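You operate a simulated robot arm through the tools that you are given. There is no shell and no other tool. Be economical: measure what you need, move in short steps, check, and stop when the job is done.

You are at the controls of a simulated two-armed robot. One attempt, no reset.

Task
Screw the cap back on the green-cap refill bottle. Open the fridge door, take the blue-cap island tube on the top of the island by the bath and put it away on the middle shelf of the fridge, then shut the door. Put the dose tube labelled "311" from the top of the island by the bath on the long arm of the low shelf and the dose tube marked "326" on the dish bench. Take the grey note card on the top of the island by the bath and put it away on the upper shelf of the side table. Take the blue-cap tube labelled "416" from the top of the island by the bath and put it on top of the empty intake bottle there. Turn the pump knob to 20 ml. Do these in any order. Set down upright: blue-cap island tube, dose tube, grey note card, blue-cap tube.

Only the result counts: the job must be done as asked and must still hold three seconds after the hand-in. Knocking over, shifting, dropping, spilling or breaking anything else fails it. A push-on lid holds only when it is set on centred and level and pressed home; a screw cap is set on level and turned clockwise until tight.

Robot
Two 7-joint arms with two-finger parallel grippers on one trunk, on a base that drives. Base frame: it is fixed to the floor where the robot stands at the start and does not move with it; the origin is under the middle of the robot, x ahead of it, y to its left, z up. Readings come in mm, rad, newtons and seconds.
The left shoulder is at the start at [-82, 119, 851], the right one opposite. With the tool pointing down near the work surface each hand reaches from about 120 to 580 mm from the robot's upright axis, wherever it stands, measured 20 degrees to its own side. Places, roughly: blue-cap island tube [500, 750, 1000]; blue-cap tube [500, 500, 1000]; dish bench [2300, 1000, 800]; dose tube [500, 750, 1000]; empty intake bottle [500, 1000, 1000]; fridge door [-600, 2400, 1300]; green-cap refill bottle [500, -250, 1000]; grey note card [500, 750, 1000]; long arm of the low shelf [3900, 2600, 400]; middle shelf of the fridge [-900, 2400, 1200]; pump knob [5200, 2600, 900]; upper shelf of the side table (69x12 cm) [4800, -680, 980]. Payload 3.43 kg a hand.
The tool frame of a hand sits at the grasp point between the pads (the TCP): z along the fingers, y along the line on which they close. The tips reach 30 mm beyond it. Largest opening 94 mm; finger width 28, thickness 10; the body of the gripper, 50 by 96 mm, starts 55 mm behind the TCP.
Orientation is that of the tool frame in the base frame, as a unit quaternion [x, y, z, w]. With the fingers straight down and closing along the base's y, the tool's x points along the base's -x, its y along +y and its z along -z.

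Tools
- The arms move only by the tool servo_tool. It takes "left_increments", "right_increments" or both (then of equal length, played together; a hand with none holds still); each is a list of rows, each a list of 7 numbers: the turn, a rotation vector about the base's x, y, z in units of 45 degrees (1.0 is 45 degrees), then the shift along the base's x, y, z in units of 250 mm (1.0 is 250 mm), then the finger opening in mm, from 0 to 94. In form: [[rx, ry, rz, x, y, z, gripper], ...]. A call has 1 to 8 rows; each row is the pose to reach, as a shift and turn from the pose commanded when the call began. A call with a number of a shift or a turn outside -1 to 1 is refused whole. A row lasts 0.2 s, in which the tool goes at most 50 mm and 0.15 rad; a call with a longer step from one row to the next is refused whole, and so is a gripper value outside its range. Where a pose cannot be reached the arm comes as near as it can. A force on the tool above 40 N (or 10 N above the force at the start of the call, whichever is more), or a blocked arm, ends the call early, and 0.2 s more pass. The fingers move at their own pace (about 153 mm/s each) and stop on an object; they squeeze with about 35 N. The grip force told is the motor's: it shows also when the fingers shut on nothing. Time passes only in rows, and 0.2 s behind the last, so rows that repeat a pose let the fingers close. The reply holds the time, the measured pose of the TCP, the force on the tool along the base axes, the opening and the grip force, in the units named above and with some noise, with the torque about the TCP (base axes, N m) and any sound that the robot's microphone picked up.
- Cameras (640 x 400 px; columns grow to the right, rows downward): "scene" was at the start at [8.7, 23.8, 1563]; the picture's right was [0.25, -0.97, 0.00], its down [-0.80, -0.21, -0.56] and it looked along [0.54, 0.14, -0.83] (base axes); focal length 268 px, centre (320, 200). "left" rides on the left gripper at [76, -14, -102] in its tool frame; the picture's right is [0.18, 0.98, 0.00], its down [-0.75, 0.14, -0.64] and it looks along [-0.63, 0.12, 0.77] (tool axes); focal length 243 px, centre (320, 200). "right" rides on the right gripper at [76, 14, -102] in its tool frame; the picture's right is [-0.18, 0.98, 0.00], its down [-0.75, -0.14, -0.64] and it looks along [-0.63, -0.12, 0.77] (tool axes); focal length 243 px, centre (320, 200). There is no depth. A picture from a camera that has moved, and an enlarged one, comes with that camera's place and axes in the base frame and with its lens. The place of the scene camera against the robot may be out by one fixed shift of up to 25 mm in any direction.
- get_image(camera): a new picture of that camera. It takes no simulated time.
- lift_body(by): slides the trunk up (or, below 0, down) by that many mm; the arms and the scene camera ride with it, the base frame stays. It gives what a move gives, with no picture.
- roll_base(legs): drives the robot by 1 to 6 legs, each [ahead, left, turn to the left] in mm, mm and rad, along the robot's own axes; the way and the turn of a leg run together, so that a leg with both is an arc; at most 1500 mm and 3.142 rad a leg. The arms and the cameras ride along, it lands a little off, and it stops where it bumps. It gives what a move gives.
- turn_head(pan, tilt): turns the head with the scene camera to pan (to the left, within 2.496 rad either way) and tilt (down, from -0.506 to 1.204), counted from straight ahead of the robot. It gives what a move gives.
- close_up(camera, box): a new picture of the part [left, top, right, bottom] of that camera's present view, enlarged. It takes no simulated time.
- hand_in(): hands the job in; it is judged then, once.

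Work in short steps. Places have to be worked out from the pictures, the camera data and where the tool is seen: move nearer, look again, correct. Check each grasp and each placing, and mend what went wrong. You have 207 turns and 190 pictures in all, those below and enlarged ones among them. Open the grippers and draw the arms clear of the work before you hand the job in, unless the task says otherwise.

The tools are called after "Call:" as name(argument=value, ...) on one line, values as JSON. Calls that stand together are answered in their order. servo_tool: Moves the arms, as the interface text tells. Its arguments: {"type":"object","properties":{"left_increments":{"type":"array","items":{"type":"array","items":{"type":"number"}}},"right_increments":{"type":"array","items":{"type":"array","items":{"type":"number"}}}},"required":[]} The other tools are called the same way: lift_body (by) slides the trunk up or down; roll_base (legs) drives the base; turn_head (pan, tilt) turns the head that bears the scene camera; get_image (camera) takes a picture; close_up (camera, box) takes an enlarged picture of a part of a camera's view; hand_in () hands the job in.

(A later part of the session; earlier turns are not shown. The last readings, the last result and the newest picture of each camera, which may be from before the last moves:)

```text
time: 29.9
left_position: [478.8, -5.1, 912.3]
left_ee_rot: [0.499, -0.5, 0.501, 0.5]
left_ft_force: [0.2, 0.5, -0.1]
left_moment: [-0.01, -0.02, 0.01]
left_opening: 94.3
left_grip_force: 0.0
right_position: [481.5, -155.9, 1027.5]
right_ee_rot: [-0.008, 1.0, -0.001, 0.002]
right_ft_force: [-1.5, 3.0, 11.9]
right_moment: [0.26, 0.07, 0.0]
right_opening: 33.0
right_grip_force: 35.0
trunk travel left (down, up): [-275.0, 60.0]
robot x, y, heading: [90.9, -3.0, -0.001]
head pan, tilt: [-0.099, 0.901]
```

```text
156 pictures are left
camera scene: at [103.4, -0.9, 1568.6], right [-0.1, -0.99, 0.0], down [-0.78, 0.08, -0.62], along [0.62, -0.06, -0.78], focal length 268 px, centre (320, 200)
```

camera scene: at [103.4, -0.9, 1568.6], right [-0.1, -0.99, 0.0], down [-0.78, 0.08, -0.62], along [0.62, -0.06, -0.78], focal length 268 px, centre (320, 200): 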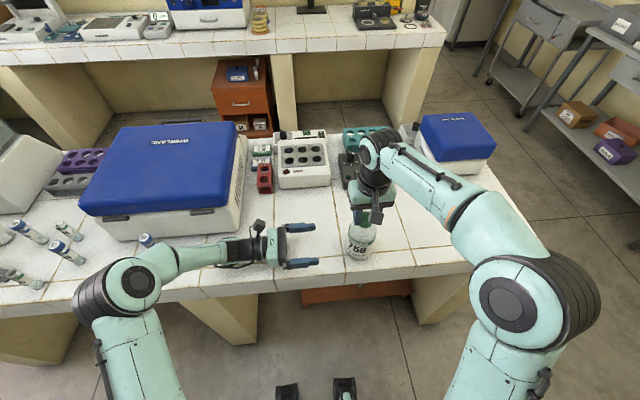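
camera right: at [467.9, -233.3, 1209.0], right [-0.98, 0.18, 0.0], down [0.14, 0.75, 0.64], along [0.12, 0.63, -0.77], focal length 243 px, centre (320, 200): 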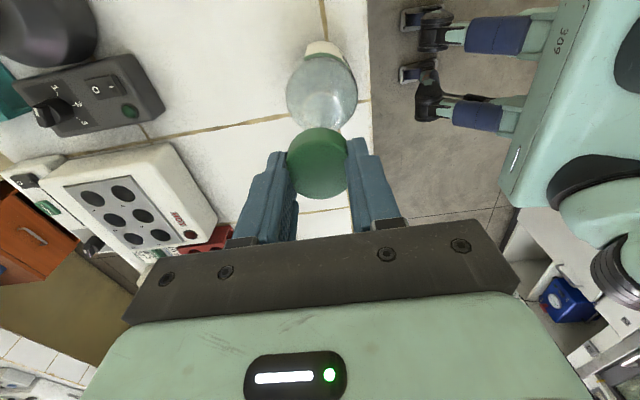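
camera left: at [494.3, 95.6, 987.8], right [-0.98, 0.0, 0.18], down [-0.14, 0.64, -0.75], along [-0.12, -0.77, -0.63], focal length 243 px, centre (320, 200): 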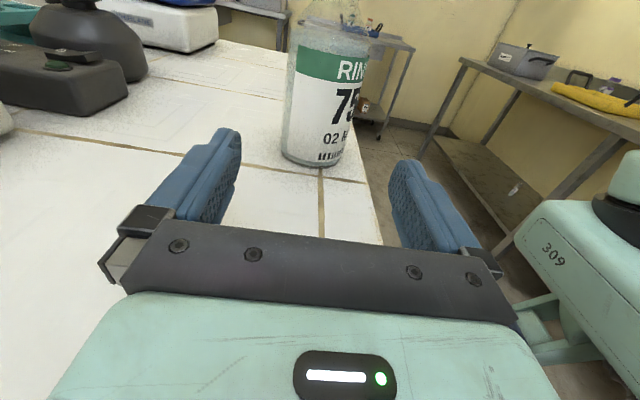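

Clear. Advance so the fingers straddle the bottle, then close.

Call:
servo_tool(left_increments=[[0, 0, 0, 0, -0.18, 0, 94], [0, 0, 0, 0, -0.36, 0, 94], [0, 0, 0, 0, -0.52, 0, 94], [0, 0, 0, 0, -0.59, 0, 94]])

Call:
get_image(camera="left")

```text
time: 30.9
left_position: [481.0, -155.3, 911.7]
left_ee_rot: [-0.499, 0.501, -0.5, -0.5]
left_ft_force: [-0.3, 0.4, 0.3]
left_moment: [-0.02, 0.01, 0.01]
left_opening: 93.9
left_grip_force: 0.0
right_position: [481.9, -156.2, 1027.4]
right_ee_rot: [-0.008, 1.0, -0.001, 0.0]
right_ft_force: [-0.2, 3.2, 13.0]
right_moment: [0.25, 0.06, 0.04]
right_opening: 32.9
right_grip_force: 34.7
trunk travel left (down, up): [-275.0, 60.0]
robot x, y, heading: [89.9, 3.6, -0.002]
head pan, tilt: [-0.099, 0.901]
```

```text
155 pictures are left
camera left: at [494.5, -53.5, 987.7], right [-0.98, 0.0, 0.18], down [-0.14, 0.64, -0.75], along [-0.12, -0.77, -0.63], focal length 243 px, centre (320, 200)
```

left: 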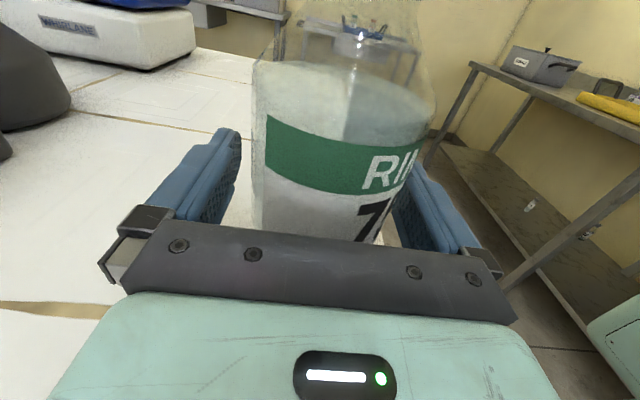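

Bottle is between the fingers (≈2 mm off centre). Shift −2 mm in x and close the left hand.

Call:
servo_tool(left_increments=[[0, 0, 0, -0.009, 0, 0, 94], [0, 0, 0, -0.009, 0, 0, 78], [0, 0, 0, -0.009, 0, 0, 50], [0, 0, 0, -0.009, 0, 0, 50], [0, 0, 0, -0.009, 0, 0, 50]])

Call:
get_image(camera="left")

```text
time: 32.1
left_position: [479.0, -154.6, 911.8]
left_ee_rot: [0.501, -0.5, 0.501, 0.499]
left_ft_force: [19.1, -7.7, -0.2]
left_moment: [0.13, 0.38, 0.05]
left_opening: 75.1
left_grip_force: 34.8
right_position: [480.2, -155.5, 1027.7]
right_ee_rot: [-0.009, 1.0, -0.001, 0.0]
right_ft_force: [-12.6, 6.0, 17.6]
right_moment: [0.26, 0.34, -0.01]
right_opening: 33.3
right_grip_force: 34.5
trunk travel left (down, up): [-275.0, 60.0]
robot x, y, heading: [88.8, 0.1, 0.003]
head pan, tilt: [-0.099, 0.901]
```

```text
154 pictures are left
camera left: at [493.1, -52.8, 988.0], right [-0.98, 0.0, 0.18], down [-0.14, 0.64, -0.75], along [-0.12, -0.77, -0.63], focal length 243 px, centre (320, 200)
```

left: 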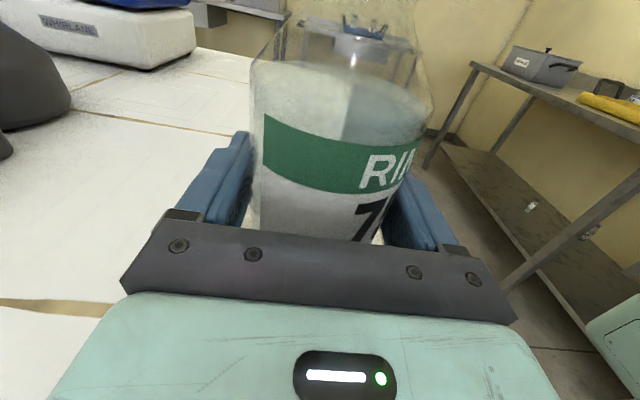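

Held at 75 mm. Relieve the lateral fight slightly and turn the cap clockwise.

Call:
servo_tool(left_increments=[[0, 0, 0, 0.006, 0, 0, 50], [0, 0, 0, 0.006, 0, 0, 50], [0, 0, 0, 0.006, 0, 0, 50], [0, 0, 0, 0.006, 0, 0, 50], [0, 0, 0, 0.006, 0, 0, 50], [0, 0, 0, 0.006, 0, 0, 50], [0, 0, 0, 0.006, 0, 0, 50]], right_increments=[[0, 0, 0, 0, 0, 0, 20], [0, 0, -0.16, 0, 0, -0.001, 20], [0, 0, -0.33, 0, 0, -0.002, 20], [0, 0, -0.5, 0, 0, -0.003, 20], [0, 0, -0.67, 0, 0, -0.004, 20], [0, 0, -0.84, 0, 0, -0.005, 20], [0, 0, -1.0, 0, 0, -0.006, 20]])

Call:
close_up(camera="right", box=[240, 60, 400, 220])

```text
time: 33.7
left_position: [479.0, -155.1, 911.4]
left_ee_rot: [0.499, -0.5, 0.501, 0.499]
left_ft_force: [-0.5, 2.1, 5.4]
left_moment: [0.5, 0.26, 0.2]
left_opening: 75.0
left_grip_force: 35.2
right_position: [479.5, -155.5, 1028.3]
right_ee_rot: [0.357, 0.934, -0.002, 0.001]
right_ft_force: [-2.6, 0.0, 5.9]
right_moment: [0.02, 0.07, -0.08]
right_opening: 33.0
right_grip_force: 35.4
trunk travel left (down, up): [-275.0, 60.0]
robot x, y, heading: [85.9, 0.8, -0.002]
head pan, tilt: [-0.099, 0.901]
stopped in row 7 (right hand): the force on the tool passed its limit at 48 N (the readings are from after the stop); the commanded pose is now the measured one
```

```text
2.50 times, centred on (320, 140) of right
camera zoom: at [432.8, -93.1, 1129.3], right [0.79, 0.61, 0.0], down [0.47, -0.61, 0.65], along [0.39, -0.51, -0.76], focal length 606 px, centre (320, 350)
```

zoom: 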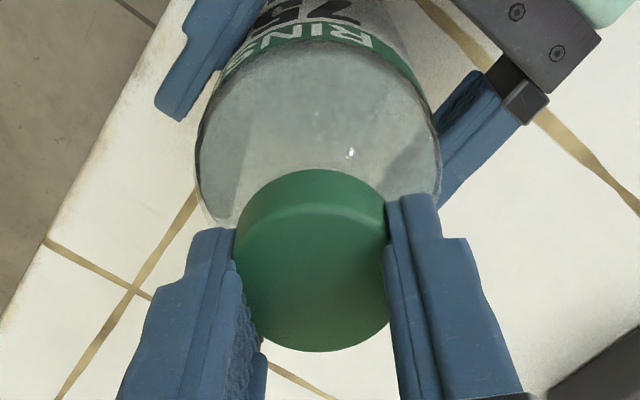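

The bottle now stays put. Keep turning with light constant pressure and watch z.

Call:
servo_tool(right_increments=[[0, 0, -0.16, 0, 0, -0.001, 20], [0, 0, -0.33, 0, 0, -0.001, 20], [0, 0, -0.5, 0, 0, -0.001, 20], [0, 0, -0.67, 0, 0, -0.001, 20], [0, 0, -0.84, 0, 0, -0.001, 20], [0, 0, -1.0, 0, 0, -0.001, 20]])

Call:
servo_tool(right_increments=[[0, 0, -0.16, 0, 0, -0.001, 20], [0, 0, -0.33, 0, 0, -0.001, 20], [0, 0, -0.5, 0, 0, -0.001, 20], [0, 0, -0.67, 0, 0, -0.001, 20], [0, 0, -0.84, 0, 0, -0.001, 20], [0, 0, -1.0, 0, 0, -0.001, 20]])

Call:
close_up(camera="right", box=[240, 60, 400, 220])

```text
time: 35.1
left_position: [477.6, -155.5, 911.5]
left_ee_rot: [0.5, -0.5, 0.5, 0.499]
left_ft_force: [7.1, 3.1, 2.6]
left_moment: [-0.43, 0.42, -0.32]
left_opening: 75.1
left_grip_force: 35.4
right_position: [478.5, -156.0, 1028.1]
right_ee_rot: [0.689, 0.725, -0.003, 0.001]
right_ft_force: [-11.7, -6.3, 18.2]
right_moment: [-0.21, 0.63, 0.36]
right_opening: 32.9
right_grip_force: 35.2
trunk travel left (down, up): [-275.0, 60.0]
robot x, y, heading: [87.0, 0.4, 0.001]
head pan, tilt: [-0.099, 0.901]
```

```text
time: 36.5
left_position: [478.8, -153.2, 912.3]
left_ee_rot: [0.5, -0.5, 0.501, 0.499]
left_ft_force: [14.2, 0.8, 6.1]
left_moment: [0.21, 1.19, 0.04]
left_opening: 74.9
left_grip_force: 34.6
right_position: [478.4, -156.2, 1025.7]
right_ee_rot: [0.914, 0.406, -0.005, -0.001]
right_ft_force: [-17.5, -1.7, 9.3]
right_moment: [-0.01, 0.57, 0.06]
right_opening: 35.7
right_grip_force: 34.9
trunk travel left (down, up): [-275.0, 60.0]
robot x, y, heading: [93.2, 1.3, 0.001]
head pan, tilt: [-0.099, 0.901]
```

```text
2.50 times, centred on (320, 140) of right
camera zoom: at [541.2, -107.5, 1127.6], right [0.61, -0.79, 0.0], down [-0.6, -0.46, 0.65], along [-0.52, -0.39, -0.76], focal length 606 px, centre (320, 350)
```

zoom: 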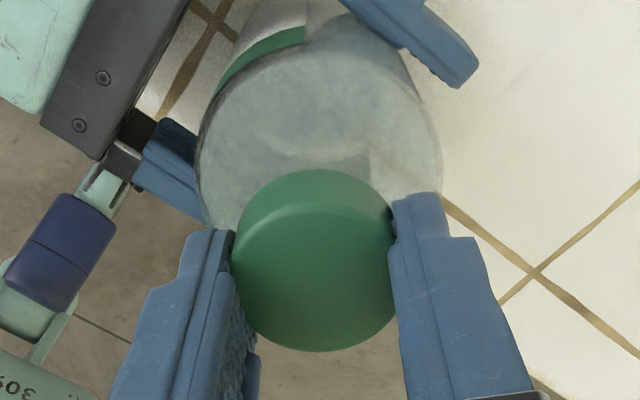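

z dropped 2.4 mm and the opening became 35.7: either threading or the cap moving in the pads. Continue another 45° with a slight downward follow.

Call:
servo_tool(right_increments=[[0, 0, -0.16, 0, 0, -0.002, 20], [0, 0, -0.33, 0, 0, -0.003, 20], [0, 0, -0.5, 0, 0, -0.004, 20], [0, 0, -0.67, 0, 0, -0.005, 20], [0, 0, -0.84, 0, 0, -0.006, 20], [0, 0, -1.0, 0, 0, -0.007, 20]])

Call:
close_up(camera="right", box=[220, 40, 420, 220])

Call:
close_up(camera="left", box=[220, 0, 460, 150])

```text
time: 37.9
left_position: [479.6, -153.9, 913.0]
left_ee_rot: [0.501, -0.499, 0.501, 0.499]
left_ft_force: [22.2, -5.8, 5.1]
left_moment: [0.75, 0.85, -0.07]
left_opening: 74.9
left_grip_force: 34.9
right_position: [478.7, -153.5, 1024.9]
right_ee_rot: [1.0, 0.026, -0.003, -0.001]
right_ft_force: [-20.1, 4.5, 20.1]
right_moment: [0.02, 0.44, 0.08]
right_opening: 36.0
right_grip_force: 35.0
trunk travel left (down, up): [-275.0, 60.0]
robot x, y, heading: [90.7, -1.5, 0.001]
head pan, tilt: [-0.099, 0.901]
```

```text
2.22 times, centred on (320, 130) of right
camera zoom: at [556.8, -164.0, 1127.3], right [-0.13, -0.99, 0.0], down [-0.76, 0.1, 0.65], along [-0.64, 0.09, -0.76], focal length 539 px, centre (320, 356)
```

zoom: 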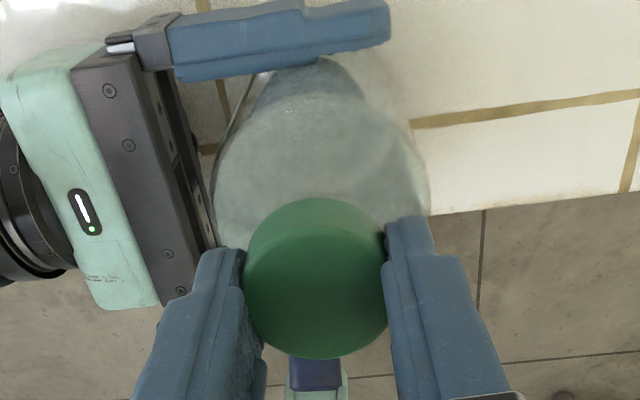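

```text
2.67 times, centred on (340, 75) of left
camera zoom: at [493.5, -52.6, 988.1], right [-0.98, 0.0, 0.18], down [-0.14, 0.64, -0.75], along [-0.11, -0.77, -0.63], focal length 647 px, centre (267, 533)
```

zoom: 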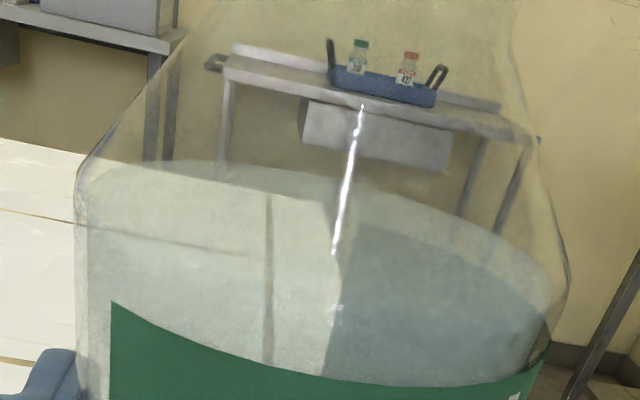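

Lateral strain built up because the cap is off-centre in the grip. Release the cap, rise, and inspect it.

Call:
servo_tool(right_increments=[[0, 0, 0, -0.01, -0.004, 0.003, 20], [0, 0, 0, -0.01, -0.004, 0.003, 60], [0, 0, 0, -0.01, -0.004, 0.003, 60], [0, 0, 0, -0.01, -0.004, 0.1, 60], [0, 0, 0, -0.01, -0.004, 0.25, 60], [0, 0, 0, -0.01, -0.004, 0.35, 60]])

Call:
close_up(camera="right", box=[200, 20, 440, 220])

Call:
close_up(camera="scene", box=[310, 180, 410, 280])

```text
time: 39.3
left_position: [478.9, -155.8, 911.4]
left_ee_rot: [-0.499, 0.501, -0.5, -0.5]
left_ft_force: [-3.6, -3.3, 6.5]
left_moment: [-0.15, -0.18, -0.12]
left_opening: 75.1
left_grip_force: 35.1
right_position: [479.3, -156.9, 1112.8]
right_ee_rot: [1.0, 0.026, -0.002, 0.0]
right_ft_force: [0.0, -0.3, 0.1]
right_moment: [-0.03, 0.0, -0.01]
right_opening: 59.9
right_grip_force: 0.1
trunk travel left (down, up): [-275.0, 60.0]
robot x, y, heading: [89.1, 1.6, 0.002]
head pan, tilt: [-0.099, 0.901]
```

```text
2.00 times, centred on (320, 120) of right
camera zoom: at [556.0, -166.8, 1214.8], right [-0.13, -0.99, 0.0], down [-0.76, 0.1, 0.64], along [-0.64, 0.09, -0.76], focal length 485 px, centre (320, 360)
```

zoom: 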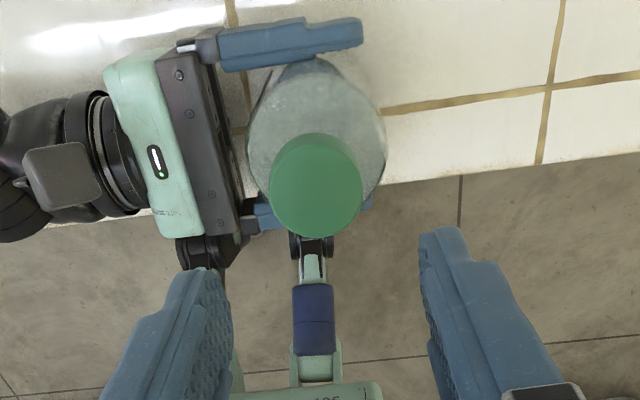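

```text
4.00 times, centred on (360, 230) of scene
camera zoom: at [103.4, -1.9, 1568.6], right [-0.1, -0.99, 0.0], down [-0.78, 0.08, -0.62], along [0.62, -0.06, -0.78], focal length 1073 px, centre (160, 80)
```

zoom: 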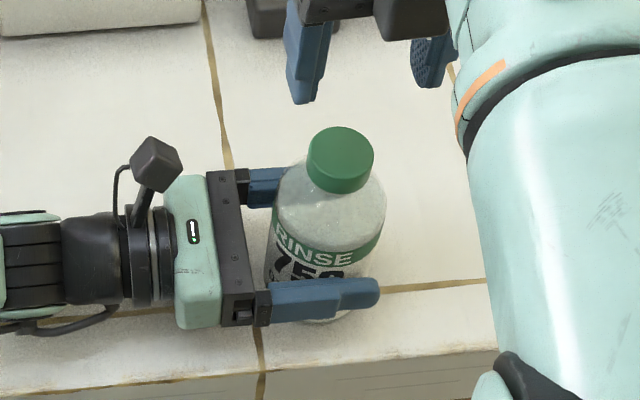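

The cap sits level on the neck. Unwind the right wrist by 225° for another stroke.

Call:
servo_tool(right_increments=[[0, 0, 0.19, 0, 0, 0, 60], [0, 0, 0.38, 0, 0, 0, 60], [0, 0, 0.57, 0, 0, 0, 60], [0, 0, 0.76, 0, 0, 0, 60], [0, 0, 0.95, 0, 0, 0, 60], [0, 0, 1.0, 0, 0, 0, 60]])

Call:
servo_tool(right_increments=[[0, 0, 0.19, 0, 0, 0, 60], [0, 0, 0.38, 0, 0, 0, 60], [0, 0, 0.57, 0, 0, 0, 60], [0, 0, 0.76, 0, 0, 0, 60], [0, 0, 0.95, 0, 0, 0, 60], [0, 0, 1.0, 0, 0, 0, 60]])

Call:
servo_tool(right_increments=[[0, 0, 0.19, 0, 0, 0, 60], [0, 0, 0.38, 0, 0, 0, 60], [0, 0, 0.57, 0, 0, 0, 60], [0, 0, 0.76, 0, 0, 0, 60], [0, 0, 0.95, 0, 0, 0, 60], [0, 0, 1.0, 0, 0, 0, 60]])

Call:
servo_tool(right_increments=[[0, 0, 0.19, 0, 0, 0, 60], [0, 0, 0.38, 0, 0, 0, 60], [0, 0, 0.57, 0, 0, 0, 60], [0, 0, 0.76, 0, 0, 0, 60], [0, 0, 0.95, 0, 0, 0, 60], [0, 0, 1.0, 0, 0, 0, 60]])

Call:
servo_tool(right_increments=[[0, 0, 0.19, 0, 0, 0, 60], [0, 0, 0.38, 0, 0, 0, 60], [0, 0, 0.57, 0, 0, 0, 60], [0, 0, 0.76, 0, 0, 0, 60], [0, 0, 0.95, 0, 0, 0, 60], [0, 0, 1.0, 0, 0, 0, 60]])

Call:
close_up(camera="right", box=[200, 20, 440, 220])

```text
time: 40.7
left_position: [478.9, -155.7, 912.1]
left_ee_rot: [-0.5, 0.501, -0.501, -0.499]
left_ft_force: [-3.6, -2.9, 7.7]
left_moment: [-0.21, -0.23, -0.07]
left_opening: 75.1
left_grip_force: 34.9
right_position: [478.1, -157.0, 1112.6]
right_ee_rot: [0.913, 0.409, -0.002, 0.0]
right_ft_force: [0.2, -0.8, -0.9]
right_moment: [-0.01, 0.02, -0.01]
right_opening: 59.6
right_grip_force: 0.1
trunk travel left (down, up): [-275.0, 60.0]
robot x, y, heading: [89.4, -3.0, 0.0]
head pan, tilt: [-0.099, 0.901]
```

```text
time: 42.1
left_position: [479.3, -155.0, 911.4]
left_ee_rot: [0.501, -0.5, 0.501, 0.499]
left_ft_force: [-3.2, -1.8, 7.4]
left_moment: [-0.09, -0.21, -0.05]
left_opening: 75.1
left_grip_force: 35.1
right_position: [479.4, -157.2, 1111.4]
right_ee_rot: [0.686, 0.727, -0.002, 0.0]
right_ft_force: [-0.9, 0.1, 0.5]
right_moment: [-0.02, 0.02, -0.01]
right_opening: 60.1
right_grip_force: 0.0
trunk travel left (down, up): [-275.0, 60.0]
robot x, y, heading: [91.9, 3.1, -0.0]
head pan, tilt: [-0.099, 0.901]
```

```text
time: 43.5
left_position: [478.3, -156.2, 911.5]
left_ee_rot: [0.5, -0.5, 0.501, 0.499]
left_ft_force: [-3.3, -0.7, 7.9]
left_moment: [-0.01, -0.2, 0.01]
left_opening: 75.4
left_grip_force: 34.6
right_position: [477.8, -157.3, 1111.7]
right_ee_rot: [0.356, 0.935, -0.002, 0.001]
right_ft_force: [0.0, 0.5, 0.2]
right_moment: [-0.02, 0.0, -0.02]
right_opening: 60.1
right_grip_force: 0.0
trunk travel left (down, up): [-275.0, 60.0]
robot x, y, heading: [86.4, -2.8, -0.001]
head pan, tilt: [-0.099, 0.901]
```

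```text
time: 44.9
left_position: [477.7, -154.8, 912.7]
left_ee_rot: [0.501, -0.5, 0.501, 0.499]
left_ft_force: [-3.8, -0.9, 5.9]
left_moment: [-0.04, -0.17, -0.02]
left_opening: 75.0
left_grip_force: 35.4
right_position: [477.6, -156.8, 1111.1]
right_ee_rot: [-0.028, 1.0, -0.001, 0.002]
right_ft_force: [0.2, -0.2, -1.0]
right_moment: [0.02, 0.0, 0.0]
right_opening: 59.9
right_grip_force: 0.0
trunk travel left (down, up): [-275.0, 60.0]
robot x, y, heading: [92.3, -1.4, -0.001]
head pan, tilt: [-0.099, 0.901]
```

```text
time: 46.3
left_position: [478.8, -154.9, 911.3]
left_ee_rot: [-0.5, 0.5, -0.5, -0.5]
left_ft_force: [-4.0, -1.0, 4.6]
left_moment: [0.04, -0.1, 0.02]
left_opening: 75.0
left_grip_force: 34.6
right_position: [477.6, -156.8, 1111.1]
right_ee_rot: [-0.408, 0.913, 0.0, 0.002]
right_ft_force: [0.0, 0.6, 0.6]
right_moment: [0.02, 0.0, 0.0]
right_opening: 59.8
right_grip_force: 0.0
trunk travel left (down, up): [-275.0, 60.0]
robot x, y, heading: [88.8, -4.1, 0.007]
head pan, tilt: [-0.099, 0.901]
```

```text
2.00 times, centred on (320, 120) of right
camera zoom: at [416.4, -203.5, 1214.1], right [-0.61, 0.79, 0.0], down [0.6, 0.47, 0.64], along [0.51, 0.39, -0.76], focal length 485 px, centre (320, 360)
```

zoom: 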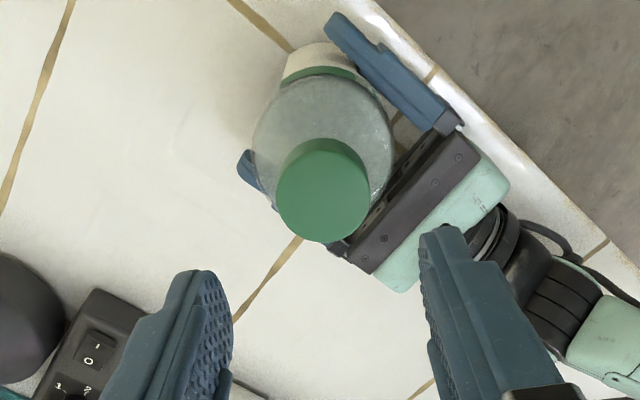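

Cap top at about [479.5,−154,1007]. Re-centre over it, descend to z≈1025 and grip.

Call:
servo_tool(right_increments=[[0, 0, 0, 0.006, 0.01, -0.14, 60], [0, 0, 0, 0.006, 0.01, -0.28, 60], [0, 0, 0, 0.006, 0.01, -0.345, 60], [0, 0, 0, 0.006, 0.01, -0.345, 60], [0, 0, 0, 0.006, 0.01, -0.345, 20], [0, 0, 0, 0.006, 0.01, -0.345, 20], [0, 0, 0, 0.006, 0.01, -0.345, 20]])

Call:
close_up(camera="right", box=[240, 60, 400, 220])

```text
time: 47.9
left_position: [478.3, -155.4, 911.6]
left_ee_rot: [0.5, -0.5, 0.5, 0.5]
left_ft_force: [0.3, -2.9, 4.1]
left_moment: [0.22, 0.26, 0.0]
left_opening: 75.0
left_grip_force: 34.4
right_position: [479.5, -154.0, 1026.7]
right_ee_rot: [-0.408, 0.913, 0.0, 0.002]
right_ft_force: [-4.2, 2.9, -0.3]
right_moment: [0.09, 0.1, 0.0]
right_opening: 35.6
right_grip_force: 34.7
trunk travel left (down, up): [-275.0, 60.0]
robot x, y, heading: [90.7, -0.5, 0.003]
head pan, tilt: [-0.099, 0.901]
```

```text
2.50 times, centred on (320, 140) of right
camera zoom: at [418.4, -200.7, 1128.4], right [-0.61, 0.79, 0.0], down [0.61, 0.47, 0.64], along [0.51, 0.39, -0.76], focal length 606 px, centre (320, 350)
```

zoom: 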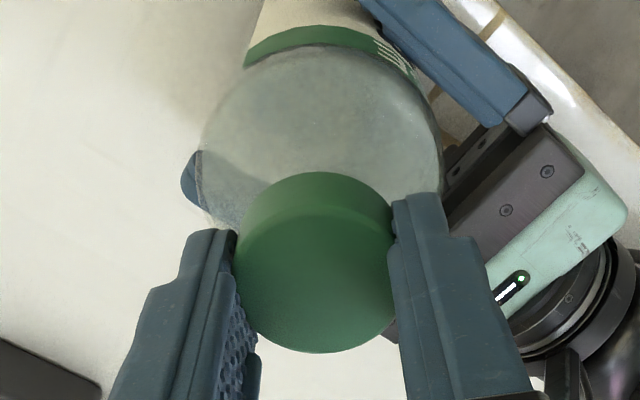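

Firm and unstrained. Turn clockwise 90° in two calls with minimal downward bias, watching the torque.

Call:
servo_tool(right_increments=[[0, 0, -0.16, 0, 0, -0.001, 20], [0, 0, -0.33, 0, 0, -0.001, 20], [0, 0, -0.5, 0, 0, -0.002, 20], [0, 0, -0.67, 0, 0, -0.002, 20], [0, 0, -0.84, 0, 0, -0.003, 20], [0, 0, -1.0, 0, 0, -0.003, 20]])

Call:
servo_tool(right_increments=[[0, 0, -0.16, 0, 0, -0.001, 20], [0, 0, -0.33, 0, 0, -0.001, 20], [0, 0, -0.5, 0, 0, -0.002, 20], [0, 0, -0.67, 0, 0, -0.002, 20], [0, 0, -0.84, 0, 0, -0.003, 20], [0, 0, -1.0, 0, 0, -0.003, 20]])

Call:
close_up(camera="right", box=[240, 60, 400, 220])

```text
time: 49.3
left_position: [479.5, -154.8, 910.7]
left_ee_rot: [-0.5, 0.501, -0.5, -0.499]
left_ft_force: [2.0, -0.4, 4.0]
left_moment: [-0.24, -0.12, -0.24]
left_opening: 74.9
left_grip_force: 34.9
right_position: [480.9, -154.1, 1024.4]
right_ee_rot: [-0.026, 1.0, -0.001, 0.002]
right_ft_force: [-3.0, -0.7, 4.8]
right_moment: [-0.01, 0.09, 0.19]
right_opening: 35.8
right_grip_force: 34.5
trunk travel left (down, up): [-275.0, 60.0]
robot x, y, heading: [86.6, -2.2, 0.001]
head pan, tilt: [-0.099, 0.901]
```

```text
time: 50.7
left_position: [479.9, -155.7, 911.3]
left_ee_rot: [-0.5, 0.501, -0.5, -0.499]
left_ft_force: [-0.2, 6.0, 3.5]
left_moment: [-0.38, 0.1, -0.47]
left_opening: 74.9
left_grip_force: 34.7
right_position: [480.0, -156.4, 1024.1]
right_ee_rot: [0.359, 0.933, -0.002, 0.002]
right_ft_force: [-1.8, -8.1, 10.6]
right_moment: [-0.26, 0.03, 0.48]
right_opening: 36.5
right_grip_force: 34.9
trunk travel left (down, up): [-275.0, 60.0]
robot x, y, heading: [86.5, 0.1, 0.001]
head pan, tilt: [-0.099, 0.901]
```

```text
2.50 times, centred on (320, 140) of right
camera zoom: at [432.4, -92.2, 1126.8], right [0.8, 0.61, 0.0], down [0.46, -0.61, 0.65], along [0.39, -0.51, -0.76], focal length 606 px, centre (320, 350)
```

zoom: 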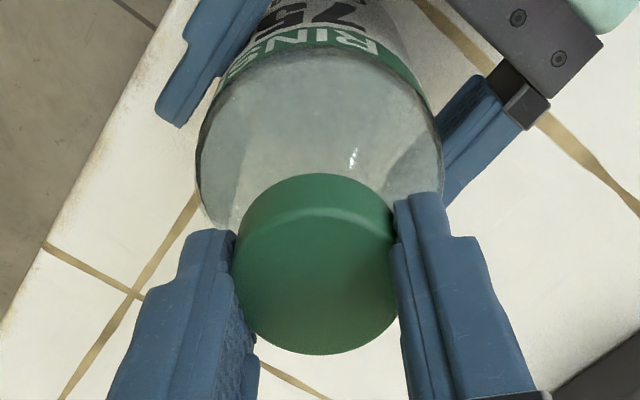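

Torque is rising (0.48 Nm): it is threading. Continue two more 45° strokes.

Call:
servo_tool(right_increments=[[0, 0, -0.16, 0, 0, -0.001, 20], [0, 0, -0.33, 0, 0, -0.001, 20], [0, 0, -0.5, 0, 0, -0.002, 20], [0, 0, -0.67, 0, 0, -0.002, 20], [0, 0, -0.84, 0, 0, -0.003, 20], [0, 0, -1.0, 0, 0, -0.003, 20]])

Call:
servo_tool(right_increments=[[0, 0, -0.16, 0, 0, -0.001, 20], [0, 0, -0.33, 0, 0, -0.001, 20], [0, 0, -0.5, 0, 0, -0.002, 20], [0, 0, -0.67, 0, 0, -0.002, 20], [0, 0, -0.84, 0, 0, -0.003, 20], [0, 0, -1.0, 0, 0, -0.003, 20]])

Call:
close_up(camera="right", box=[240, 60, 400, 220])

```text
time: 52.1
left_position: [478.9, -155.7, 911.7]
left_ee_rot: [-0.501, 0.501, -0.5, -0.499]
left_ft_force: [6.7, 2.5, 0.1]
left_moment: [-0.1, 0.69, -0.52]
left_opening: 75.2
left_grip_force: 35.0
right_position: [480.0, -154.6, 1023.6]
right_ee_rot: [0.689, 0.725, -0.002, 0.0]
right_ft_force: [-12.0, -4.8, 17.1]
right_moment: [-0.3, 0.39, 0.54]
right_opening: 37.2
right_grip_force: 35.0
trunk travel left (down, up): [-275.0, 60.0]
robot x, y, heading: [88.7, 0.4, -0.001]
head pan, tilt: [-0.099, 0.901]
```

```text
time: 53.5
left_position: [478.2, -154.8, 912.3]
left_ee_rot: [0.501, -0.501, 0.501, 0.498]
left_ft_force: [13.4, -4.2, -0.4]
left_moment: [0.62, 0.27, -0.62]
left_opening: 74.9
left_grip_force: 34.7
right_position: [479.8, -153.4, 1023.2]
right_ee_rot: [0.913, 0.407, -0.001, 0.0]
right_ft_force: [-12.3, 4.2, 23.8]
right_moment: [0.1, 0.41, 0.59]
right_opening: 37.8
right_grip_force: 35.1
trunk travel left (down, up): [-275.0, 60.0]
robot x, y, heading: [90.9, 3.0, 0.004]
head pan, tilt: [-0.099, 0.901]
```

```text
2.50 times, centred on (320, 140) of right
camera zoom: at [541.4, -105.3, 1126.0], right [0.61, -0.79, 0.0], down [-0.61, -0.47, 0.64], along [-0.51, -0.39, -0.77], focal length 606 px, centre (320, 350)
```

zoom: 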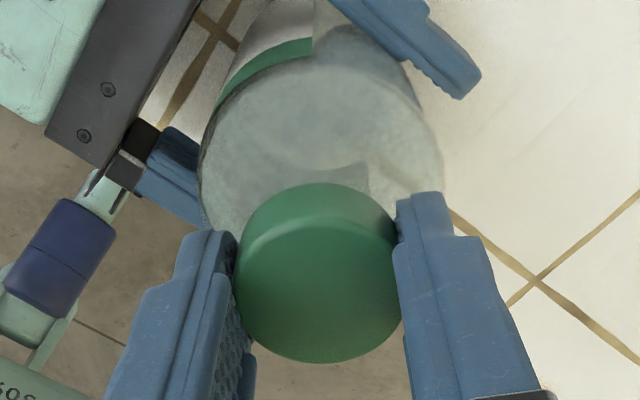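

Torque levels at ~0.6 Nm, likely tight with fingers slipping. Verify: release, back up 45°, re-grip with no pressure and turn again.

Call:
servo_tool(right_increments=[[0, 0, 0, 0, 0, 0.01, 60], [0, 0, 0, 0, 0, 0.012, 60], [0, 0, 0.19, 0, -0.003, 0.012, 60], [0, 0, 0.38, 0, -0.003, 0.012, 60], [0, 0, 0.57, 0, -0.003, 0.012, 60], [0, 0, 0.76, 0, -0.003, 0.012, 60], [0, 0, 0.95, 0, -0.003, 0.012, 60], [0, 0, 1.0, 0, -0.003, 0.012, 60]])

Call:
servo_tool(right_increments=[[0, 0, 0, 0, 0, 0, 20], [0, 0, 0, 0, 0, 0, 20], [0, 0, -0.16, 0, 0, 0, 20], [0, 0, -0.33, 0, 0, 0, 20], [0, 0, -0.4, 0, 0, 0, 20]])

Call:
servo_tool(right_increments=[[0, 0, -0.16, 0, 0, 0, 20], [0, 0, -0.33, 0, 0, 0, 20], [0, 0, -0.5, 0, 0, 0, 20]])

Call:
close_up(camera="right", box=[240, 60, 400, 220])

```text
time: 55.3
left_position: [479.5, -154.4, 911.3]
left_ee_rot: [0.501, -0.5, 0.501, 0.498]
left_ft_force: [-1.5, -2.0, 1.8]
left_moment: [0.03, -0.04, -0.02]
left_opening: 74.9
left_grip_force: 35.2
right_position: [481.5, -154.7, 1025.1]
right_ee_rot: [0.687, 0.727, -0.003, 0.001]
right_ft_force: [0.0, -0.3, -0.3]
right_moment: [0.0, 0.05, 0.0]
right_opening: 60.1
right_grip_force: 0.0
trunk travel left (down, up): [-275.0, 60.0]
robot x, y, heading: [87.5, 0.9, 0.003]
head pan, tilt: [-0.099, 0.901]
```

```text
time: 56.5
left_position: [478.8, -154.7, 911.4]
left_ee_rot: [0.5, -0.5, 0.5, 0.5]
left_ft_force: [7.7, -0.2, 2.1]
left_moment: [-0.06, 0.56, -0.59]
left_opening: 74.8
left_grip_force: 34.6
right_position: [479.4, -154.9, 1026.7]
right_ee_rot: [0.793, 0.61, -0.002, -0.001]
right_ft_force: [-9.1, -1.9, 4.0]
right_moment: [-0.09, 0.32, 0.57]
right_opening: 35.3
right_grip_force: 35.1
trunk travel left (down, up): [-275.0, 60.0]
robot x, y, heading: [90.7, -0.4, 0.002]
head pan, tilt: [-0.099, 0.901]
```

```text
time: 57.3
left_position: [480.5, -154.3, 911.8]
left_ee_rot: [0.501, -0.499, 0.501, 0.498]
left_ft_force: [12.2, -3.4, 3.1]
left_moment: [0.37, 0.73, -0.53]
left_opening: 75.1
left_grip_force: 34.9
right_position: [479.5, -154.6, 1025.2]
right_ee_rot: [0.896, 0.444, -0.001, -0.001]
right_ft_force: [-12.5, 2.8, 3.4]
right_moment: [0.07, 0.38, 0.56]
right_opening: 35.8
right_grip_force: 34.7
trunk travel left (down, up): [-275.0, 60.0]
robot x, y, heading: [89.7, -1.4, 0.0]
head pan, tilt: [-0.099, 0.901]
```

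```text
2.50 times, centred on (320, 140) of right
camera zoom: at [537.6, -101.9, 1127.9], right [0.67, -0.74, 0.0], down [-0.57, -0.51, 0.64], along [-0.48, -0.43, -0.76], focal length 606 px, centre (320, 350)
```

zoom: 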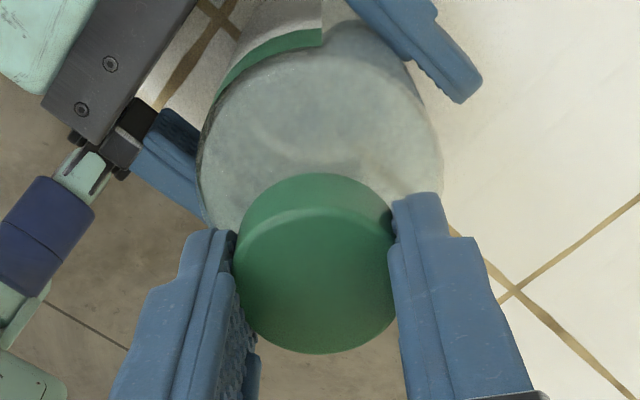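

Torque hits 0.57 Nm at once with no descent: tight. Release both hands and withdraw (right up, left back along +y).

Call:
servo_tool(right_increments=[[0, 0, 0, 0, 0, 0, 70], [0, 0, 0, 0, 0, 0, 70], [0, 0, 0, 0, 0, 0.15, 70], [0, 0, 0, 0, 0, 0.33, 70], [0, 0, 0, 0, 0, 0.5, 70], [0, 0, 0, 0, 0, 0.5, 70]], left_increments=[[0, 0, 0, 0, 0, 0, 50], [0, 0, 0, 0, 0, 0, 50], [0, 0, 0, 0, 0, 0, 94], [0, 0, 0, 0, 0, 0, 94], [0, 0, 0, 0, 0.15, 0, 94], [0, 0, 0, 0, 0.33, 0, 94]])

Call:
servo_tool(left_increments=[[0, 0, 0, 0, 0.18, 0, 94], [0, 0, 0, 0, 0.28, 0, 94], [0, 0, 0, 0, 0.28, 0.16, 94], [0, 0, 0, 0, 0.28, 0.32, 94], [0, 0, 0, 0, 0.28, 0.5, 94], [0, 0, 0, 0, 0.28, 0.66, 94], [0, 0, 0, 0, 0.28, 0.8, 94]])

Call:
close_up(camera="scene", box=[300, 180, 420, 280])

```text
time: 58.7
left_position: [478.7, -72.1, 911.5]
left_ee_rot: [0.501, -0.5, 0.5, 0.499]
left_ft_force: [0.4, -0.3, -0.2]
left_moment: [0.0, 0.0, 0.0]
left_opening: 94.3
left_grip_force: 0.1
right_position: [481.2, -155.0, 1151.6]
right_ee_rot: [0.896, 0.444, -0.002, -0.001]
right_ft_force: [0.3, -0.3, -0.4]
right_moment: [0.01, 0.02, -0.01]
right_opening: 69.8
right_grip_force: 0.0
trunk travel left (down, up): [-275.0, 60.0]
robot x, y, heading: [88.9, -1.3, 0.002]
head pan, tilt: [-0.099, 0.901]
```

```text
time: 60.3
left_position: [478.2, -2.3, 1111.6]
left_ee_rot: [-0.501, 0.501, -0.5, -0.499]
left_ft_force: [-0.7, 0.1, -0.3]
left_moment: [-0.03, 0.01, 0.0]
left_opening: 94.1
left_grip_force: 0.1
right_position: [479.7, -156.9, 1150.7]
right_ee_rot: [0.897, 0.443, -0.002, 0.0]
right_ft_force: [0.9, -0.2, -0.8]
right_moment: [-0.01, -0.03, 0.0]
right_opening: 70.1
right_grip_force: 0.1
trunk travel left (down, up): [-275.0, 60.0]
robot x, y, heading: [89.3, 0.6, -0.002]
head pan, tilt: [-0.099, 0.901]
```

```text
4.00 times, centred on (360, 230) of scene
camera zoom: at [104.1, -1.9, 1568.6], right [-0.1, -0.99, 0.0], down [-0.78, 0.08, -0.62], along [0.62, -0.06, -0.78], focal length 1073 px, centre (160, 80)
```

zoom: 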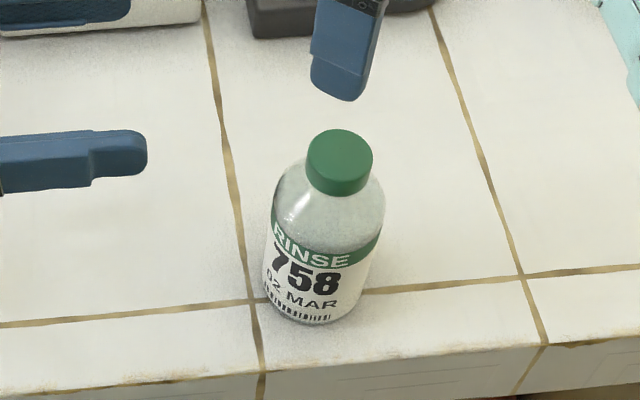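

Cap is on and level. Return both wrists to pointing straight down and bring the arms back.

Call:
servo_tool(left_increments=[[0.17, 0, 0, -0.05, 0.1, 0.03, 94], [0.34, 0, 0, -0.1, 0.2, 0.06, 94], [0.51, 0, 0, -0.15, 0.3, 0.1, 94], [0.68, 0, 0, -0.2, 0.4, 0.1, 94], [0.85, 0, 0, -0.25, 0.5, 0.1, 94], [1.0, 0, 0, -0.3, 0.6, 0.1, 94]], right_increments=[[0, 0, 0.17, -0.05, 0, 0.03, 70], [0, 0, 0.34, -0.1, 0, 0.05, 70], [0, 0, 0.51, -0.15, 0, 0.05, 70], [0, 0, 0.68, -0.2, 0, 0.05, 70], [0, 0, 0.85, -0.25, 0, 0.05, 70], [0, 0, 1.0, -0.3, 0, 0.05, 70]])

Call:
servo_tool(left_increments=[[0.17, 0, 0, -0.05, 0.1, 0, 94], [0.34, 0, 0, -0.1, 0.2, 0, 94], [0.51, 0, 0, -0.15, 0.3, 0, 94], [0.68, 0, 0, -0.2, 0.4, 0, 94], [0.85, 0, 0, -0.25, 0.5, 0, 94], [1.0, 0, 0, -0.3, 0.6, 0, 94]], right_increments=[[0, 0, 0.17, -0.05, 0, 0, 70], [0, 0, 0.34, -0.1, 0, 0, 70], [0, 0, 0.51, -0.15, 0, 0, 70], [0, 0, 0.68, -0.2, 0, 0, 70], [0, 0, 0.85, -0.25, 0, 0, 70], [0, 0, 1.0, -0.3, 0, 0, 70]])

Call:
servo_tool(left_increments=[[0, 0, -0.17, 0, 0, 0, 94], [0, 0, -0.34, 0, 0, 0, 94], [0, 0, -0.51, 0, 0, 0, 94], [0, 0, -0.68, 0, 0, 0, 94], [0, 0, -0.85, 0, 0, 0, 94], [0, 0, -1, 0, 0, 0, 94]], right_increments=[[0, 0, 0.17, 0, 0, 0, 70], [0, 0, 0.34, 0, 0, 0, 70], [0, 0, 0.51, 0, 0, 0, 70], [0, 0, 0.68, 0, 0, 0, 70], [0, 0, 0.83, 0, 0, 0, 70], [0, 0, 0.83, 0, 0, 0, 70]])

Call:
servo_tool(left_increments=[[0, 0, -0.17, 0, 0, 0, 94], [0, 0, -0.34, 0, 0, 0, 94], [0, 0, -0.51, 0, 0, 0, 94], [0, 0, -0.68, 0, 0, 0, 94], [0, 0, -0.85, 0, 0, 0, 94], [0, 0, -1, 0, 0, 0, 94]])

Call:
turn_head(pan=0.7, tilt=0.7)

Call:
get_image(camera="scene")

```text
time: 61.7
left_position: [404.0, 148.3, 1137.3]
left_ee_rot: [-0.653, 0.654, -0.27, -0.268]
left_ft_force: [-0.6, 0.1, -0.4]
left_moment: [0.05, 0.02, 0.02]
left_opening: 94.1
left_grip_force: 0.0
right_position: [404.6, -157.0, 1164.2]
right_ee_rot: [0.658, 0.753, -0.001, 0.001]
right_ft_force: [0.5, 0.4, 0.6]
right_moment: [-0.02, -0.01, -0.01]
right_opening: 70.0
right_grip_force: 0.0
trunk travel left (down, up): [-275.0, 60.0]
robot x, y, heading: [88.0, 4.4, -0.002]
head pan, tilt: [-0.099, 0.901]
```

```text
time: 63.1
left_position: [328.4, 298.4, 1136.3]
left_ee_rot: [-0.707, 0.707, 0.002, 0.002]
left_ft_force: [0.2, 0.7, -0.2]
left_moment: [-0.01, -0.05, 0.02]
left_opening: 94.0
left_grip_force: 0.0
right_position: [329.1, -154.9, 1163.0]
right_ee_rot: [0.32, 0.947, -0.002, 0.002]
right_ft_force: [0.5, 0.3, -0.1]
right_moment: [0.02, -0.04, -0.01]
right_opening: 69.9
right_grip_force: 0.0
trunk travel left (down, up): [-275.0, 60.0]
robot x, y, heading: [89.6, -2.7, -0.004]
head pan, tilt: [-0.099, 0.901]
```

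```text
time: 64.5
left_position: [329.5, 297.6, 1136.1]
left_ee_rot: [-0.381, 0.925, 0.0, 0.001]
left_ft_force: [-0.6, -0.4, -0.6]
left_moment: [0.01, 0.04, -0.01]
left_opening: 94.3
left_grip_force: 0.1
right_position: [331.4, -155.3, 1162.9]
right_ee_rot: [-0.002, 1.0, -0.002, 0.002]
right_ft_force: [-0.6, -0.3, 0.2]
right_moment: [-0.01, 0.03, 0.02]
right_opening: 70.0
right_grip_force: 0.2
trunk travel left (down, up): [-275.0, 60.0]
robot x, y, heading: [88.0, -2.3, -0.004]
head pan, tilt: [-0.099, 0.901]
```

```text
time: 65.9
left_position: [330.3, 297.0, 1136.7]
left_ee_rot: [0.001, 1.0, 0.0, 0.001]
left_ft_force: [-0.4, -0.4, 0.5]
left_moment: [0.01, 0.02, 0.01]
left_opening: 94.1
left_grip_force: 0.1
right_position: [331.2, -155.4, 1162.6]
right_ee_rot: [0.0, 1.0, -0.001, 0.002]
right_ft_force: [-0.2, -0.2, -1.2]
right_moment: [0.01, 0.0, -0.01]
right_opening: 70.2
right_grip_force: 0.1
trunk travel left (down, up): [-275.0, 60.0]
robot x, y, heading: [90.3, 2.8, 0.002]
head pan, tilt: [-0.099, 0.901]
```

```text
time: 67.1
left_position: [329.7, 297.6, 1136.8]
left_ee_rot: [0.0, 1.0, 0.001, 0.0]
left_ft_force: [0.7, 0.5, 0.7]
left_moment: [0.04, -0.01, 0.0]
left_opening: 94.0
left_grip_force: 0.1
right_position: [331.2, -156.2, 1163.1]
right_ee_rot: [0.0, 1.0, -0.001, 0.002]
right_ft_force: [0.1, -0.1, -0.4]
right_moment: [0.04, 0.0, 0.01]
right_opening: 70.0
right_grip_force: 0.1
trunk travel left (down, up): [-275.0, 60.0]
robot x, y, heading: [93.0, 2.1, 0.002]
head pan, tilt: [0.7, 0.7]
```

```text
141 pictures are left
camera scene: at [94.3, 60.4, 1584.7], right [0.64, -0.77, 0.0], down [-0.49, -0.41, -0.76], along [0.59, 0.49, -0.64], focal length 268 px, centre (320, 200)
```

scene: 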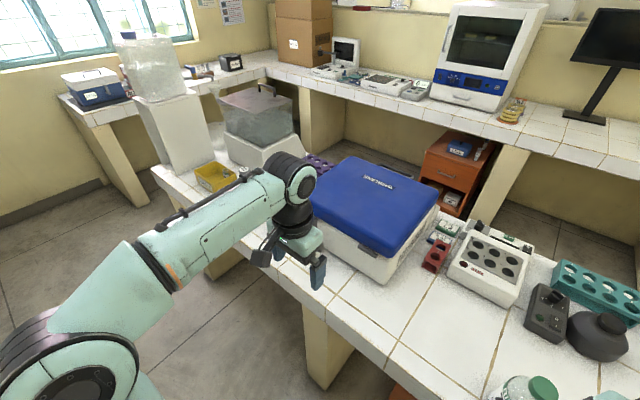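

Drive left 480 mm along the island to see the tubes, bottle and card.

Call:
roll_base(legs=[[0, 480, 0]])

Call:
turn_head(pan=0.35, tilt=0.9)

Call:
get_image(camera="scene")

Call:
get_image(camera="left")

```text
time: 71.8
left_position: [330.9, 774.3, 1135.7]
left_ee_rot: [0.001, 1.0, 0.0, 0.001]
left_ft_force: [-0.2, 0.4, 0.5]
left_moment: [-0.01, 0.0, -0.01]
left_opening: 94.1
left_grip_force: 0.1
right_position: [330.5, 321.6, 1162.7]
right_ee_rot: [0.001, 1.0, -0.001, 0.002]
right_ft_force: [1.1, -0.4, 1.1]
right_moment: [0.01, 0.04, 0.0]
right_opening: 69.8
right_grip_force: 0.0
trunk travel left (down, up): [-275.0, 60.0]
robot x, y, heading: [90.2, 479.0, -0.002]
head pan, tilt: [0.7, 0.7]
```

```text
time: 72.6
left_position: [330.3, 774.7, 1137.4]
left_ee_rot: [0.001, 1.0, 0.0, 0.001]
left_ft_force: [-0.1, 0.2, 0.6]
left_moment: [0.02, 0.01, -0.01]
left_opening: 94.1
left_grip_force: 0.2
right_position: [330.1, 321.0, 1161.9]
right_ee_rot: [0.001, 1.0, -0.001, 0.002]
right_ft_force: [0.9, -0.3, -0.8]
right_moment: [-0.04, -0.03, -0.02]
right_opening: 70.2
right_grip_force: 0.2
trunk travel left (down, up): [-275.0, 60.0]
robot x, y, heading: [90.7, 476.5, 0.001]
head pan, tilt: [0.351, 0.901]
```

```text
140 pictures are left
camera scene: at [100.7, 508.6, 1568.6], right [0.34, -0.94, 0.0], down [-0.74, -0.27, -0.62], along [0.58, 0.21, -0.78], focal length 268 px, centre (320, 200)
```

scene: 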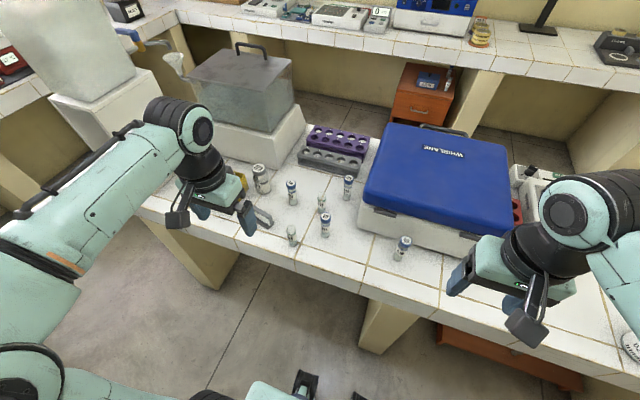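

```text
139 pictures are left
camera left: at [254.6, 759.4, 1238.4], right [-0.18, 0.98, 0.0], down [0.75, 0.14, 0.64], along [0.63, 0.12, -0.77], focal length 243 px, centre (320, 200)
```

left: 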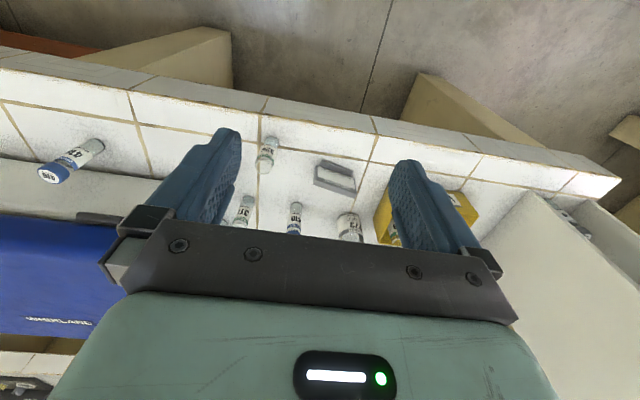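

Now zoom in on the items on the table to read the labels.

Call:
close_up(camera="scene", box=[240, 150, 430, 270])

Call:
close_up(camera="left", box=[220, 120, 400, 250])

```text
3.33 times, centred on (335, 210) of scene
camera zoom: at [100.7, 508.6, 1568.6], right [0.34, -0.94, 0.0], down [-0.74, -0.27, -0.62], along [0.58, 0.21, -0.78], focal length 894 px, centre (270, 167)
```

zoom: 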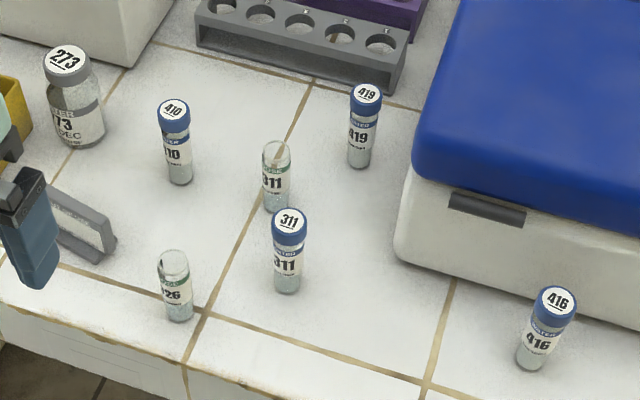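

```text
3.08 times, centred on (310, 185) of left
camera zoom: at [254.6, 759.4, 1238.4], right [-0.18, 0.98, 0.0], down [0.75, 0.14, 0.64], along [0.63, 0.12, -0.77], focal length 746 px, centre (351, 246)
```

zoom: 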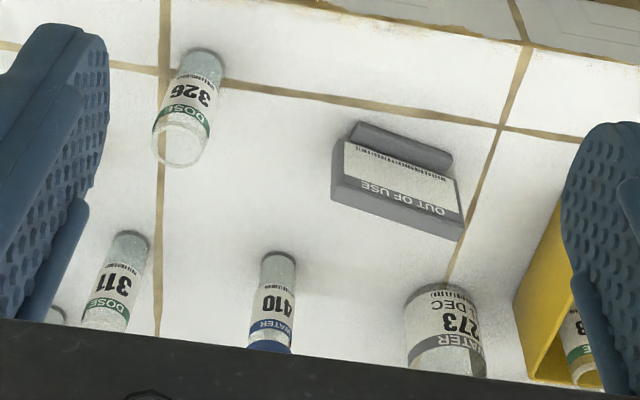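

I need to read the blue-cap tubes' and bottle's small labels more closely.

Call:
close_up(camera="scene", box=[250, 160, 300, 210])

Call:
close_up(camera="scene", box=[310, 165, 370, 245])

```text
8.00 times, centred on (275, 185) of scene
camera zoom: at [100.7, 508.6, 1568.6], right [0.34, -0.94, 0.0], down [-0.74, -0.27, -0.62], along [0.58, 0.21, -0.78], focal length 2146 px, centre (680, 320)
```

zoom: 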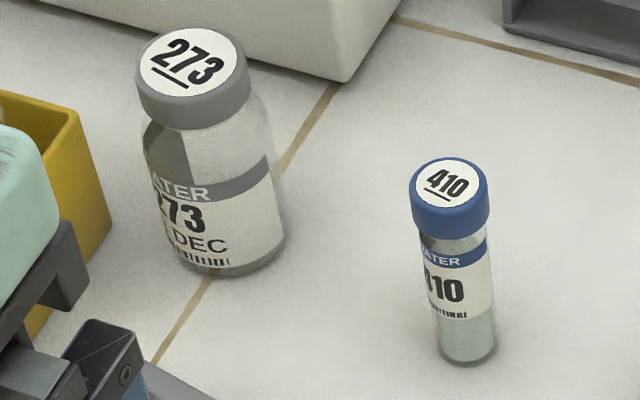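

```text
5.00 times, centred on (340, 205) of scene
camera zoom: at [100.7, 508.6, 1568.6], right [0.34, -0.94, 0.0], down [-0.74, -0.27, -0.62], along [0.58, 0.21, -0.78], focal length 1341 px, centre (220, 175)
```

zoom: 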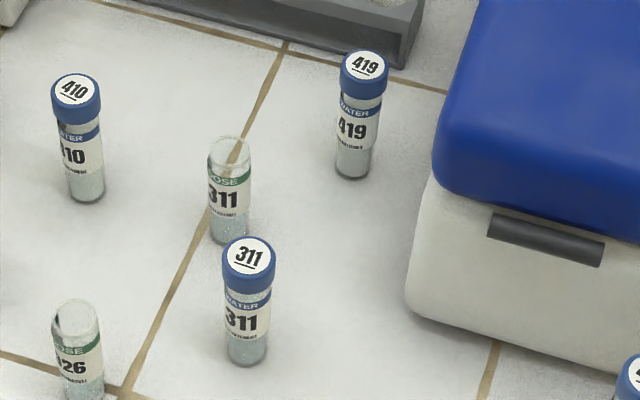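

The table holds dose tubes 311 and 326, blue-cap tubes 410, 419, 311, 416, bottle 273 and the grey card. First 416: it is near [510,411]. I bring the right hand above it and check.

Call:
servo_tool(right_increments=[[0, 0, 0, 0.14, 0.08, -0.06, 70], [0, 0, 0, 0.28, 0.15, -0.12, 70], [0, 0, 0, 0.42, 0.22, -0.18, 70], [0, 0, 0, 0.56, 0.3, -0.24, 70], [0, 0, 0, 0.7, 0.36, -0.3, 70], [0, 0, 0, 0.72, 0.36, -0.46, 70], [0, 0, 0, 0.72, 0.36, -0.56, 70]])

Call:
get_image(camera="right")

```text
time: 74.2
left_position: [330.3, 774.1, 1135.7]
left_ee_rot: [0.001, 1.0, 0.0, 0.0]
left_ft_force: [0.4, -0.1, -0.6]
left_moment: [0.04, -0.02, -0.03]
left_opening: 94.0
left_grip_force: 0.0
right_position: [510.8, 410.8, 1021.2]
right_ee_rot: [0.002, 1.0, -0.001, 0.002]
right_ft_force: [-0.2, -0.7, -0.2]
right_moment: [0.0, 0.0, 0.02]
right_opening: 70.0
right_grip_force: 0.1
trunk travel left (down, up): [-275.0, 60.0]
robot x, y, heading: [90.8, 474.1, -0.004]
head pan, tilt: [0.351, 0.901]
```

```text
134 pictures are left
camera right: at [434.4, 426.8, 1124.5], right [0.19, 0.98, 0.0], down [0.75, -0.14, 0.64], along [0.63, -0.12, -0.76], focal length 243 px, centre (320, 200)
```

right: 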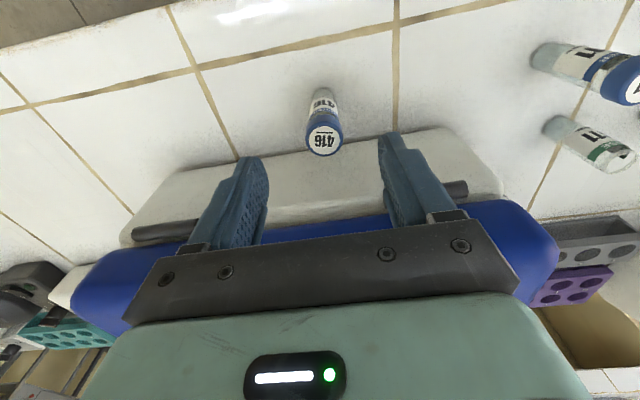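

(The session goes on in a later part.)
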